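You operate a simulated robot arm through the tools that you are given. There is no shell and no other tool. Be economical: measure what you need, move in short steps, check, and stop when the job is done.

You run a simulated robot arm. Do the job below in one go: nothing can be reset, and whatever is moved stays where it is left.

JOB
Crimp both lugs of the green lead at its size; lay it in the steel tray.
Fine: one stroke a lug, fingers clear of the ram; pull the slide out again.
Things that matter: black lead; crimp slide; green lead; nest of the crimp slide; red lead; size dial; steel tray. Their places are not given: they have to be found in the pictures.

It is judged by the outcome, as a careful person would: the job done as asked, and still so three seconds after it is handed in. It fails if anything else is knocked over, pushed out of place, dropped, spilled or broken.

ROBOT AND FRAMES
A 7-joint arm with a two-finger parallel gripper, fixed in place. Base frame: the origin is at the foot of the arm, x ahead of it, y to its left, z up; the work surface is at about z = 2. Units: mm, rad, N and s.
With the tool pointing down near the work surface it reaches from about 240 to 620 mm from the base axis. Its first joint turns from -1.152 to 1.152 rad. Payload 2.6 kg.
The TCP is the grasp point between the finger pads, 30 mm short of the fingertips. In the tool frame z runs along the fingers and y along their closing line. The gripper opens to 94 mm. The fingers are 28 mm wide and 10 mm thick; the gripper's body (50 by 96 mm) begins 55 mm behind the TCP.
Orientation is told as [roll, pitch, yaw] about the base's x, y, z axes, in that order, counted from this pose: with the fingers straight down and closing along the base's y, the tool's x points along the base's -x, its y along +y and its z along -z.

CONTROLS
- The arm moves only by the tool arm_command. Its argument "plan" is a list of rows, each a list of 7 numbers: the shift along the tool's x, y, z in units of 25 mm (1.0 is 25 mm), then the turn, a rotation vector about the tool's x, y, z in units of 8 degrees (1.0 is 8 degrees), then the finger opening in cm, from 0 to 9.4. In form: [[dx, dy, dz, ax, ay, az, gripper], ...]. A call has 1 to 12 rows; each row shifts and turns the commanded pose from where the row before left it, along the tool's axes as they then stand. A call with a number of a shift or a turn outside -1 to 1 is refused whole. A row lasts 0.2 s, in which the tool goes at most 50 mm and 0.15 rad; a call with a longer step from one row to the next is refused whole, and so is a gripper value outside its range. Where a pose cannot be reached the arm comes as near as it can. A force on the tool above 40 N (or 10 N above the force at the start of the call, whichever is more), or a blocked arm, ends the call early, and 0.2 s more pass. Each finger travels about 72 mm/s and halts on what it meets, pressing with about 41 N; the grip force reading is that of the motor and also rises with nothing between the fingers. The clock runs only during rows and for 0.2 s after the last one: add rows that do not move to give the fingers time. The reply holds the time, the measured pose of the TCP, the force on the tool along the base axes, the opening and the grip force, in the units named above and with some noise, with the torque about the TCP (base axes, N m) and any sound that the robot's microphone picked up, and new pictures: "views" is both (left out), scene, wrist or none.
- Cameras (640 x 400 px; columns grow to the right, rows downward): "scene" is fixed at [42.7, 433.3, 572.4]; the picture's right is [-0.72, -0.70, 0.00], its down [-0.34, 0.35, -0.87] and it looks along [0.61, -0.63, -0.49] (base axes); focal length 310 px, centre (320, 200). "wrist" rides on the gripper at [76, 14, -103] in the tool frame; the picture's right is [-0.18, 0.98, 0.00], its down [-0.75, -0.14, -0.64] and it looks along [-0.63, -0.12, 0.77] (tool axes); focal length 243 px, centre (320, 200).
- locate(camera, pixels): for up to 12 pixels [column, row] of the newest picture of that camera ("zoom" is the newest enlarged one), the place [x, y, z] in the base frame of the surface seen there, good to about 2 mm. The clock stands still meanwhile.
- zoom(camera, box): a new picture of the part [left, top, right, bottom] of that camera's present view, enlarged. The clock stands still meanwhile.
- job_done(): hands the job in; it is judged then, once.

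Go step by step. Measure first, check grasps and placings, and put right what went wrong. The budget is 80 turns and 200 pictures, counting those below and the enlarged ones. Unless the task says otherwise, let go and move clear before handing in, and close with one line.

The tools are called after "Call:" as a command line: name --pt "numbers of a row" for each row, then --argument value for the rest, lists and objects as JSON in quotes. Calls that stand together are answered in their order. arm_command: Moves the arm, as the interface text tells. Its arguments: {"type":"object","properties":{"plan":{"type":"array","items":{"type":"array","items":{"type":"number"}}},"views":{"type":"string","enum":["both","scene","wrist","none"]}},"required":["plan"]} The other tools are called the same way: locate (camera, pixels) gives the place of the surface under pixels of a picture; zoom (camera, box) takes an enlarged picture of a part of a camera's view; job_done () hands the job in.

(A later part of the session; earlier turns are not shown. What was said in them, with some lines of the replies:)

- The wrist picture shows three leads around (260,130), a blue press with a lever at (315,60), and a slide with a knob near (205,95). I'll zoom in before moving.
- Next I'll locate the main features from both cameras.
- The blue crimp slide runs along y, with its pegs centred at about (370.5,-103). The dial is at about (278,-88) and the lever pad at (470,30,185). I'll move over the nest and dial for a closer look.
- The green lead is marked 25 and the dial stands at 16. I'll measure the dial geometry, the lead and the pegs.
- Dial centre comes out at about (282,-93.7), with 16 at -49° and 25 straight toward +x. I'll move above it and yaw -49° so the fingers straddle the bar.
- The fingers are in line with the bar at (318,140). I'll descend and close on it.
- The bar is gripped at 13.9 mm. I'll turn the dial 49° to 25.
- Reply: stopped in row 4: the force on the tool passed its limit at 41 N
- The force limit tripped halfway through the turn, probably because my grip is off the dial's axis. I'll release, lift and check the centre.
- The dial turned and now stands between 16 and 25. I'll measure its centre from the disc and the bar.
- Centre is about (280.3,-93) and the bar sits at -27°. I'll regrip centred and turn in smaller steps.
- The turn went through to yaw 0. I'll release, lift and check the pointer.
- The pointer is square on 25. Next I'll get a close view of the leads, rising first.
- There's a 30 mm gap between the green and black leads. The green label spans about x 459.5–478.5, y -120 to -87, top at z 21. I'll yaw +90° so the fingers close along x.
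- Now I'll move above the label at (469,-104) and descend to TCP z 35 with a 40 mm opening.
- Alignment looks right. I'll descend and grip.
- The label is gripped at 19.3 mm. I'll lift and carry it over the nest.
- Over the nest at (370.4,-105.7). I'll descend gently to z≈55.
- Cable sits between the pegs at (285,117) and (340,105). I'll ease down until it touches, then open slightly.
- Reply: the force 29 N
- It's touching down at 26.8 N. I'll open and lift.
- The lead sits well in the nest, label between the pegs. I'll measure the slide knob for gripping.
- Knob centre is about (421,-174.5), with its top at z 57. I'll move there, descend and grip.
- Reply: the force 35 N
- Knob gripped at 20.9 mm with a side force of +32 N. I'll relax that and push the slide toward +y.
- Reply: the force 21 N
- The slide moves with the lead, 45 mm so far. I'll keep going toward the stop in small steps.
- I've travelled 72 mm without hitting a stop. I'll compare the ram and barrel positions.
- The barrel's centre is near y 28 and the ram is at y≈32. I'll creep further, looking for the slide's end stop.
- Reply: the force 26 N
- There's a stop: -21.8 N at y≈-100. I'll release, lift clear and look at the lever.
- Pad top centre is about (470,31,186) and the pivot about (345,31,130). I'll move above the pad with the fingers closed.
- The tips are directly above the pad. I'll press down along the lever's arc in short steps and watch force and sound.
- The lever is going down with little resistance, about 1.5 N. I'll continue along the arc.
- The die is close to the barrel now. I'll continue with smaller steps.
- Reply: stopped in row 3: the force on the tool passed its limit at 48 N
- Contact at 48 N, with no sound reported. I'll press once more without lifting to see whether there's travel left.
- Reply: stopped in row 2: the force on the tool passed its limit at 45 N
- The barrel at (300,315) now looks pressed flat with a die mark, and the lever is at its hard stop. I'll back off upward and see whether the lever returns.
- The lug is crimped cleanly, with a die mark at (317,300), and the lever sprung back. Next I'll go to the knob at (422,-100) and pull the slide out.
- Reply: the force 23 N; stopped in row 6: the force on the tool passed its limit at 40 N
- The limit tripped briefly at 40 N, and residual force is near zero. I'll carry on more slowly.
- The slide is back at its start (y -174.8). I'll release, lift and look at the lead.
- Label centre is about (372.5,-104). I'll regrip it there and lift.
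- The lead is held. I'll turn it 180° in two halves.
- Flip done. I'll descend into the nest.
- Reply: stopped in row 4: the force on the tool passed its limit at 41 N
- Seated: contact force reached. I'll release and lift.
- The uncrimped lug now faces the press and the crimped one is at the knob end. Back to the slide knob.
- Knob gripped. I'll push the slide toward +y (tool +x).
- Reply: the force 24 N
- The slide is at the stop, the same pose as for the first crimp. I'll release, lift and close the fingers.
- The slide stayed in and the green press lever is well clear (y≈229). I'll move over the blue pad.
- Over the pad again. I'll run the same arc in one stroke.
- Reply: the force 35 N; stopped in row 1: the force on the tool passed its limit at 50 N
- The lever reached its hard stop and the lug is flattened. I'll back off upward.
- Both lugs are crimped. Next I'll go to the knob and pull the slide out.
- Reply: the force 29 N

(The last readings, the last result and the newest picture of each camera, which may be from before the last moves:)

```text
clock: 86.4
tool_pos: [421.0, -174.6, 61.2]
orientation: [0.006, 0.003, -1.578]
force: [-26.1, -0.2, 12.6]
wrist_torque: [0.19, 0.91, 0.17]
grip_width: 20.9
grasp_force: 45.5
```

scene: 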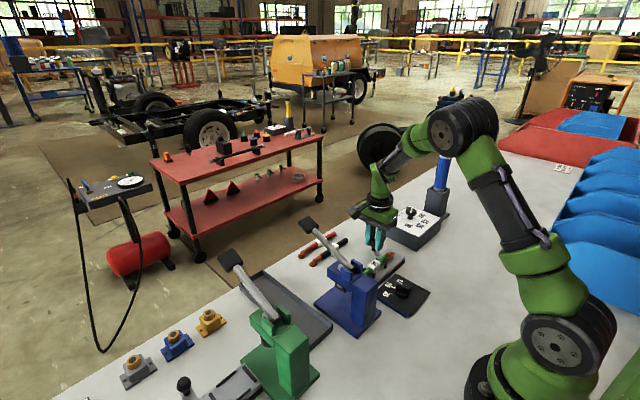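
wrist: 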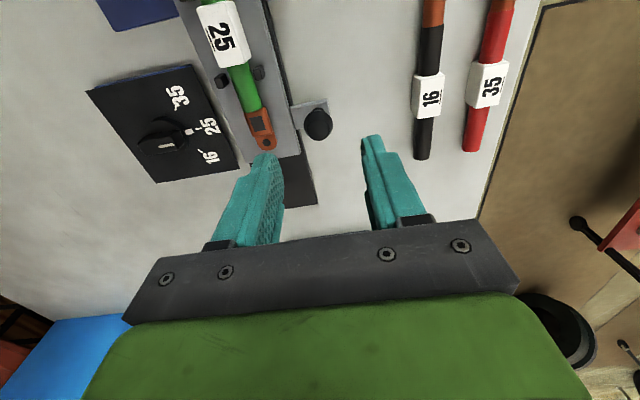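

The slide is fully out at y -174.6. I'll release and go to the lead.

Call:
arm_command --pt "0 0 0 0 0 0 3" --pt "0 0 0 0 0 0 4" --pt "0 0 -0.8 0 0 0 4" --pt "0 0 -1 0 0 0 4" --pt "0 0 -1 0 0 0 4" --pt "0 0 -1 0 0 0 4" --pt "0.94 -0.65 0 0 0 0 4" --pt "0.94 -0.65 0 0 0 0 4" --pt "0.94 -0.65 0 0 0 0 4" --pt "0 0 0 0 0 0 4" --views "wrist"

Call:
zoom --camera "wrist" --box '[200, 0, 440, 180]'

Call:
locate --camera "zoom" --pixels '[[318, 210], [322, 285], [299, 250], [340, 245]]'

Call:
locate --camera "scene" --pixels '[[262, 274], [328, 324], [320, 340], [243, 288], [280, 300], [300, 315], [320, 328], [265, 285], [292, 322], [310, 330], [300, 340]]'

```text
clock: 88.6
tool_pos: [372.1, -103.4, 155.5]
orientation: [0.012, 0.001, -1.574]
force: [0.4, -0.7, -0.9]
wrist_torque: [-0.01, 0.0, 0.0]
grip_width: 40.0
grasp_force: 0.1
```

wrist: 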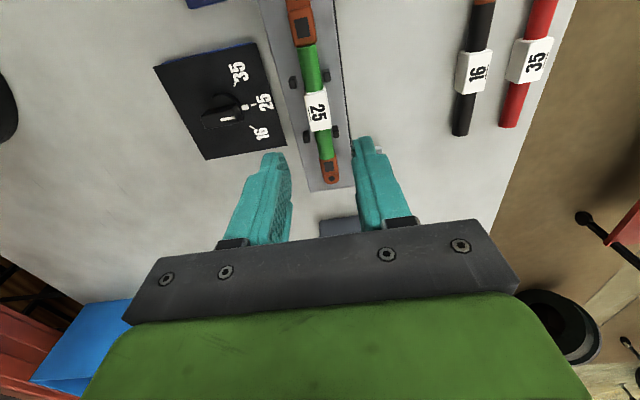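

```text
2.22 times, centred on (320, 90) of wrist
```

zoom: 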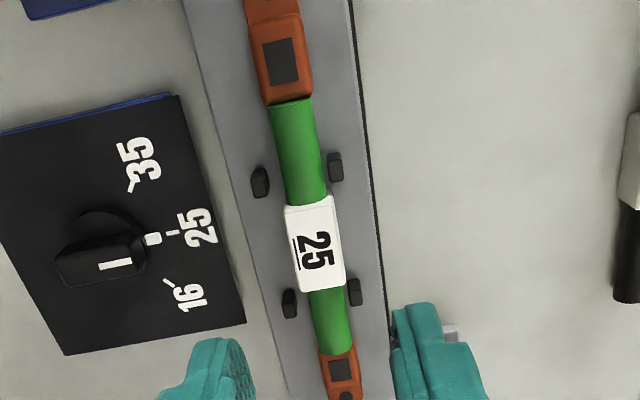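

```text
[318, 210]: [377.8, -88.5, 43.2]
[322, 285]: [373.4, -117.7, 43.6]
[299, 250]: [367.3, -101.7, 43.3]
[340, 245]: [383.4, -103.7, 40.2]
```

```text
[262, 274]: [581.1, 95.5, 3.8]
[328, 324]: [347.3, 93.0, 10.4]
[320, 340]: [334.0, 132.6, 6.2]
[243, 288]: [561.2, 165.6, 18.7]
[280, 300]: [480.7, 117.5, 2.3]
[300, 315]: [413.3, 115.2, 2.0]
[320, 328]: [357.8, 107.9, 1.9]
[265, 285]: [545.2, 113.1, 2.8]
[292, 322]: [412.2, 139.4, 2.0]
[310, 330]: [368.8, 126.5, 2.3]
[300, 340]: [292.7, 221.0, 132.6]
```

Both die marks show. The tray runs about x 340–578, y 95–167, floor z 2. I'll grip the label at about (374,-103) and lift.

Call:
arm_command --pt "0 0.06 0.9 0 0 0 4" --pt "0 0 0.9 0 0 0 4" --pt "0 0 0.9 0 0 0 4" --pt "0 0 0.9 0 0 0 4" --pt "0 0 0.32 0 0 0 4" --pt "0 0 0 0 0 0 2.5" --pt "0 0 0 0 0 0 1.2" --pt "0 0 0 0 0 0 1.2" --pt "0 0 0 0 0 0 1.2" --views "none"

Call:
arm_command --pt "0 0 -0.4 0 0 0 1.2" --pt "0 0 -0.9 0 0 0 1.2" --pt "0 0 -1 0 0 0 1.2" --pt "0 0 -1 0 0 0 1.2" --pt "0 0 -1 0 0 0 1.2" --pt "0 0 -1 0 0 0 1.2" --pt "0 0 -1 0 0 0 1.2" --pt "0 0 -1 0 0 0 1.2" --pt "0 0 -1 0 0 0 1.2" --pt "0 0 0 0 0 0 1.2" --views "both"

```text
clock: 90.6
tool_pos: [375.5, -104.7, 57.1]
orientation: [0.005, 0.004, -1.576]
force: [-22.9, -1.7, 4.4]
wrist_torque: [0.02, 0.6, 0.34]
grip_width: 19.2
grasp_force: 40.6
```

```text
clock: 92.8
tool_pos: [374.5, -102.5, 265.3]
orientation: [0.01, 0.003, -1.573]
force: [-0.1, 0.3, -1.1]
wrist_torque: [0.0, -0.03, -0.02]
grip_width: 19.3
grasp_force: 41.5
```

scene: 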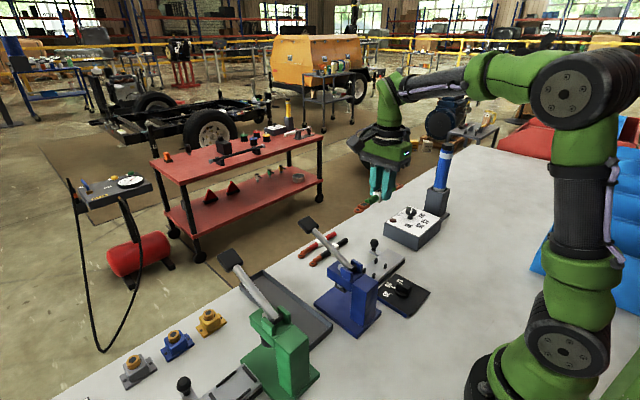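
wrist: 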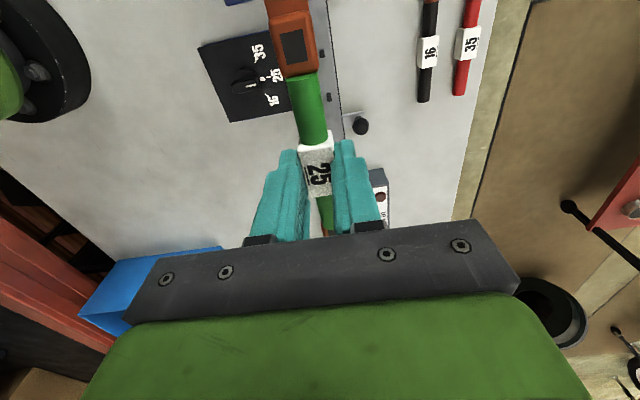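

The lead is up at z 265, clear of the levers. I'll turn to yaw 0 so it lies along x, then carry it over the tray.

Call:
arm_command --pt "0 0 0 0 0 -0.9375 1.2" --pt "0 0 0 0 0 -0.9375 1.2" --pt "0 0 0 0 0 -0.9375 1.2" --pt "0 0 0 0 0 -0.9375 1.2" --pt "0 0 0 0 0 -0.9375 1.2" --pt "0 0 0 0 0 -0.9375 1.2" --pt "0 0 0 0 0 -0.9375 1.2" --pt "0 0 0 0 0 -0.9375 1.2" --pt "0 0 0 0 0 -0.9375 1.2" --pt "0 0 0 0 0 -0.9375 1.2" --pt "0 0 0 0 0 -0.9375 1.2" --pt "0 0 0 0 0 -0.9375 1.2" --views "none"

Call:
arm_command --pt "-0.318 0.778 0 0 0 0 1.2" --pt "-0.318 0.778 0 0 0 0 1.2" --pt "-0.318 0.778 0 0 0 0 1.2" --pt "-0.318 0.778 0 0 0 0 1.2" --pt "-0.318 0.778 0 0 0 0 1.2" --pt "-0.318 0.778 0 0 0 0 1.2" --pt "-0.318 0.778 0 0 0 0 1.2" --pt "-0.318 0.778 0 0 0 0 1.2" --pt "-0.318 0.778 0 0 0 0 1.2" --pt "-0.318 0.778 0 0 0 0 1.2" --pt "-0.318 0.778 0 0 0 0 1.2" --pt "-0.318 0.778 0 0 0 0 1.2" --views "both"

```text
clock: 95.4
tool_pos: [374.8, -101.7, 265.5]
orientation: [0.003, -0.01, -0.001]
force: [-1.4, 0.6, -0.9]
wrist_torque: [0.0, 0.0, 0.0]
grip_width: 19.2
grasp_force: 41.6
```

```text
clock: 98.0
tool_pos: [471.8, 128.6, 266.2]
orientation: [0.003, -0.01, -0.004]
force: [-0.7, -0.1, -1.4]
wrist_torque: [0.01, 0.01, 0.0]
grip_width: 19.1
grasp_force: 40.9
```

scene: 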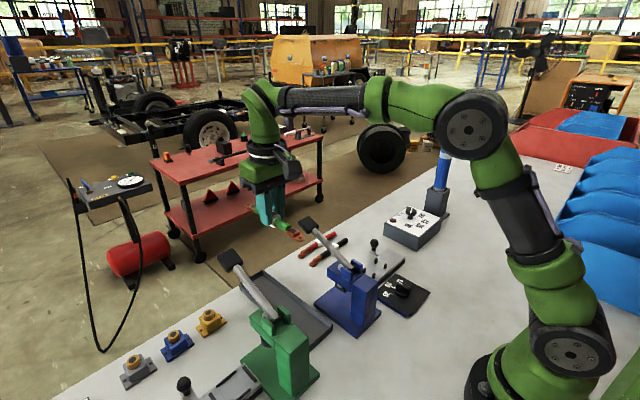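
wrist: 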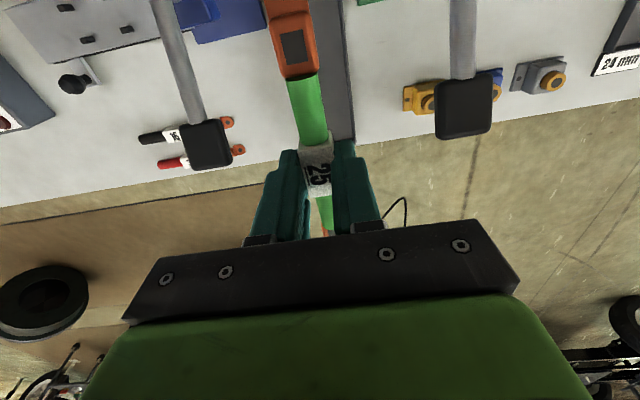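

Call:
arm_command --pt "0 0.1 1 0 0 0 1.2" --pt "0 0 1 0 0 0 1.2" --pt "0 0 1 0 0 0 1.2" --pt "0 0 1 0 0 0 1.2" --pt "0 0 1 0 0 0 1.2" --pt "0 0 1 0 0 0 1.2" --pt "0 0 1 0 0 0 1.2" --pt "0 0 0 0 0 0 1.2" --views "both"

```text
clock: 99.8
tool_pos: [472.4, 132.0, 93.7]
orientation: [0.004, -0.011, -0.003]
force: [1.2, 0.8, -1.8]
wrist_torque: [0.0, 0.01, -0.01]
grip_width: 19.3
grasp_force: 41.0
```

scene: 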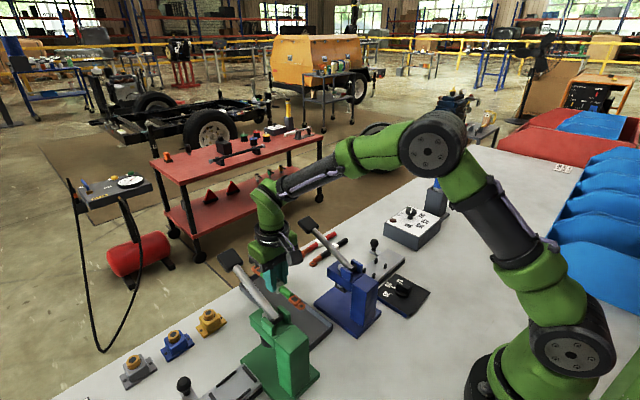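
wrist: 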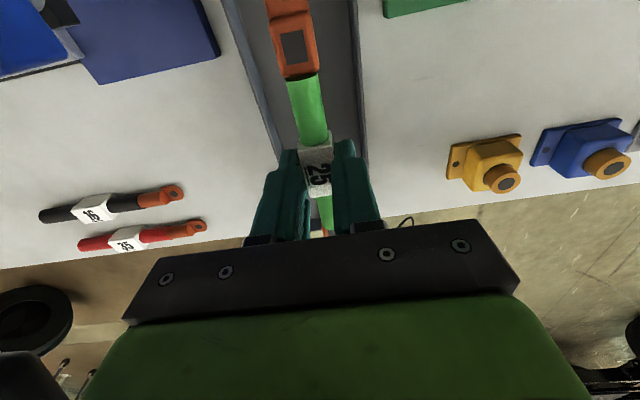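

The lead is centred over the tray. I'll lower it gently until it touches.

Call:
arm_command --pt "0 0 0.8 0 0 0 1.2" --pt "0 0 0.8 0 0 0 1.2" --pt "0 0 0.4 0 0 0 1.2" --pt "0 0 0.15 0 0 0 1.2" --pt "0 0 0.06 0 0 0 1.2" --pt "0 0 0.05 0 0 0 1.2" --pt "0 0 0.05 0 0 0 1.2" --pt "0 0 0 0 0 0 1.2" --views "wrist"

```text
clock: 101.6
tool_pos: [476.0, 132.7, 36.6]
orientation: [0.005, -0.018, -0.002]
force: [-4.3, 0.6, 35.8]
wrist_torque: [-0.02, 0.51, -0.11]
grip_width: 19.2
grasp_force: 41.3
```

wrist: 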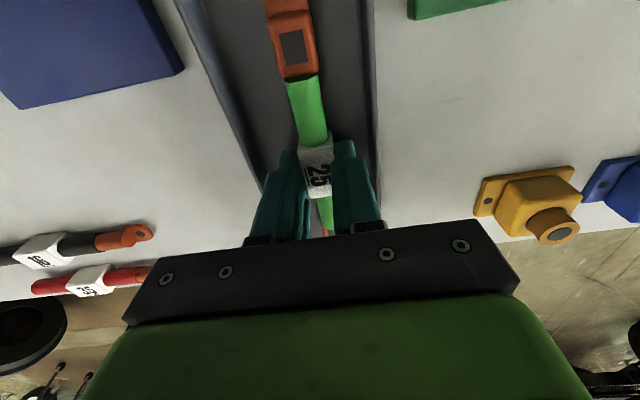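

Touchdown at 35.8 N. I'll ease up 1 mm, release and lift away vertically.

Call:
arm_command --pt "0 0 -0.05 0 0 0 1.2" --pt "0 0 0 0 0 0 2.5" --pt "0 0 0 0 0 0 3.2" --pt "0 0 -0.4 0 0 0 3.2" --pt "0 0 -0.8 0 0 0 3.2" --pt "0 0 -1 0 0 0 3.2" --pt "0 0 -1 0 0 0 3.2" --pt "0 0 -1 0 0 0 3.2" --pt "0 0 -1 0 0 0 3.2" --pt "0 0 -1 0 0 0 3.2" --pt "0 0 -1 0 0 0 3.2" --pt "0 0 -1 0 0 0 3.2" --views "none"

Call:
arm_command --pt "0 0 -1 0 0 0 3.2" --pt "0 0 -1 0 0 0 3.2" --pt "0.8 -0.5 0 0 0 0 3.2" --pt "0.8 -0.5 0 0 0 0 3.2" --pt "0 0 0 0 0 0 3.2" --views "both"

Call:
zoom --camera "scene" --box '[200, 200, 440, 360]'

Call:
zoom --camera "wrist" --box '[120, 0, 460, 200]'

```text
clock: 104.2
tool_pos: [472.2, 129.9, 241.1]
orientation: [0.004, -0.01, -0.004]
force: [-0.2, -0.7, 0.5]
wrist_torque: [-0.01, -0.01, -0.03]
grip_width: 32.0
grasp_force: 0.0
```

```text
clock: 105.4
tool_pos: [430.0, 106.5, 290.2]
orientation: [0.002, -0.012, -0.003]
force: [-1.0, 0.3, 0.0]
wrist_torque: [0.0, 0.0, -0.01]
grip_width: 32.0
grasp_force: 0.1
```

scene: 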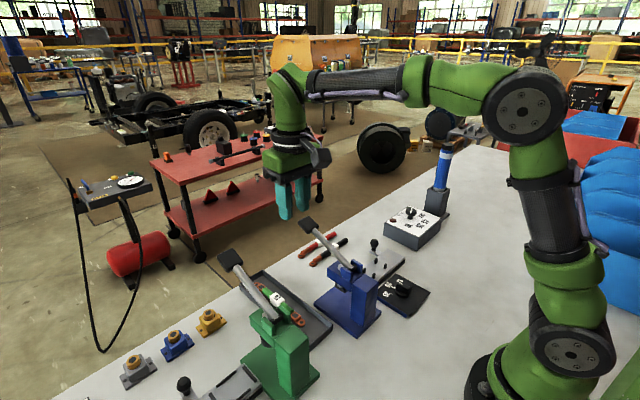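
wrist: 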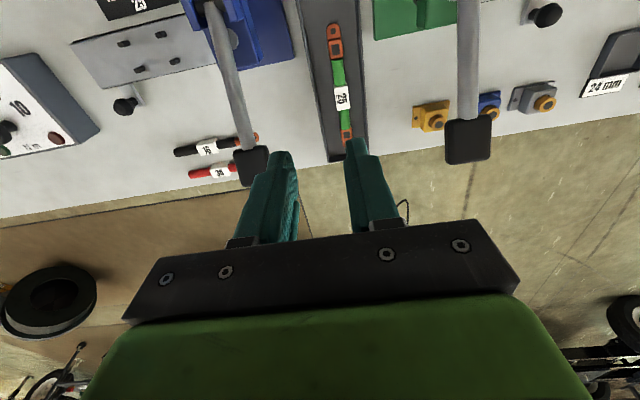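

```text
2.50 times, centred on (320, 280) of scene
```

zoom: 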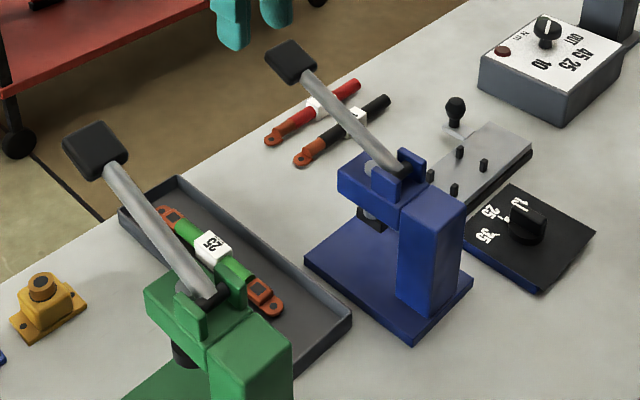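

```text
1.88 times, centred on (290, 100) of wrist
```

zoom: 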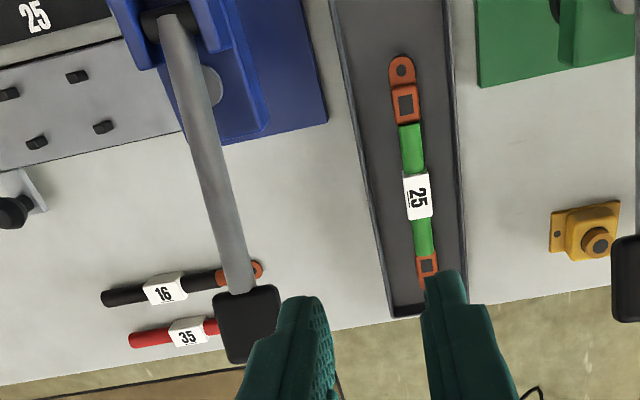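

The green lead lies flat in the tray with both lugs crimped. The slide is out, the lever is up, the black and red leads are untouched, and the arm is clear, so I'm handing in.

Call:
job_done

```text
The job is handed in.
```

I crimped both lugs of the green lead at size 25, one stroke each, and laid it in the steel tray; the crimp slide is pulled out again, and I've handed the job in.
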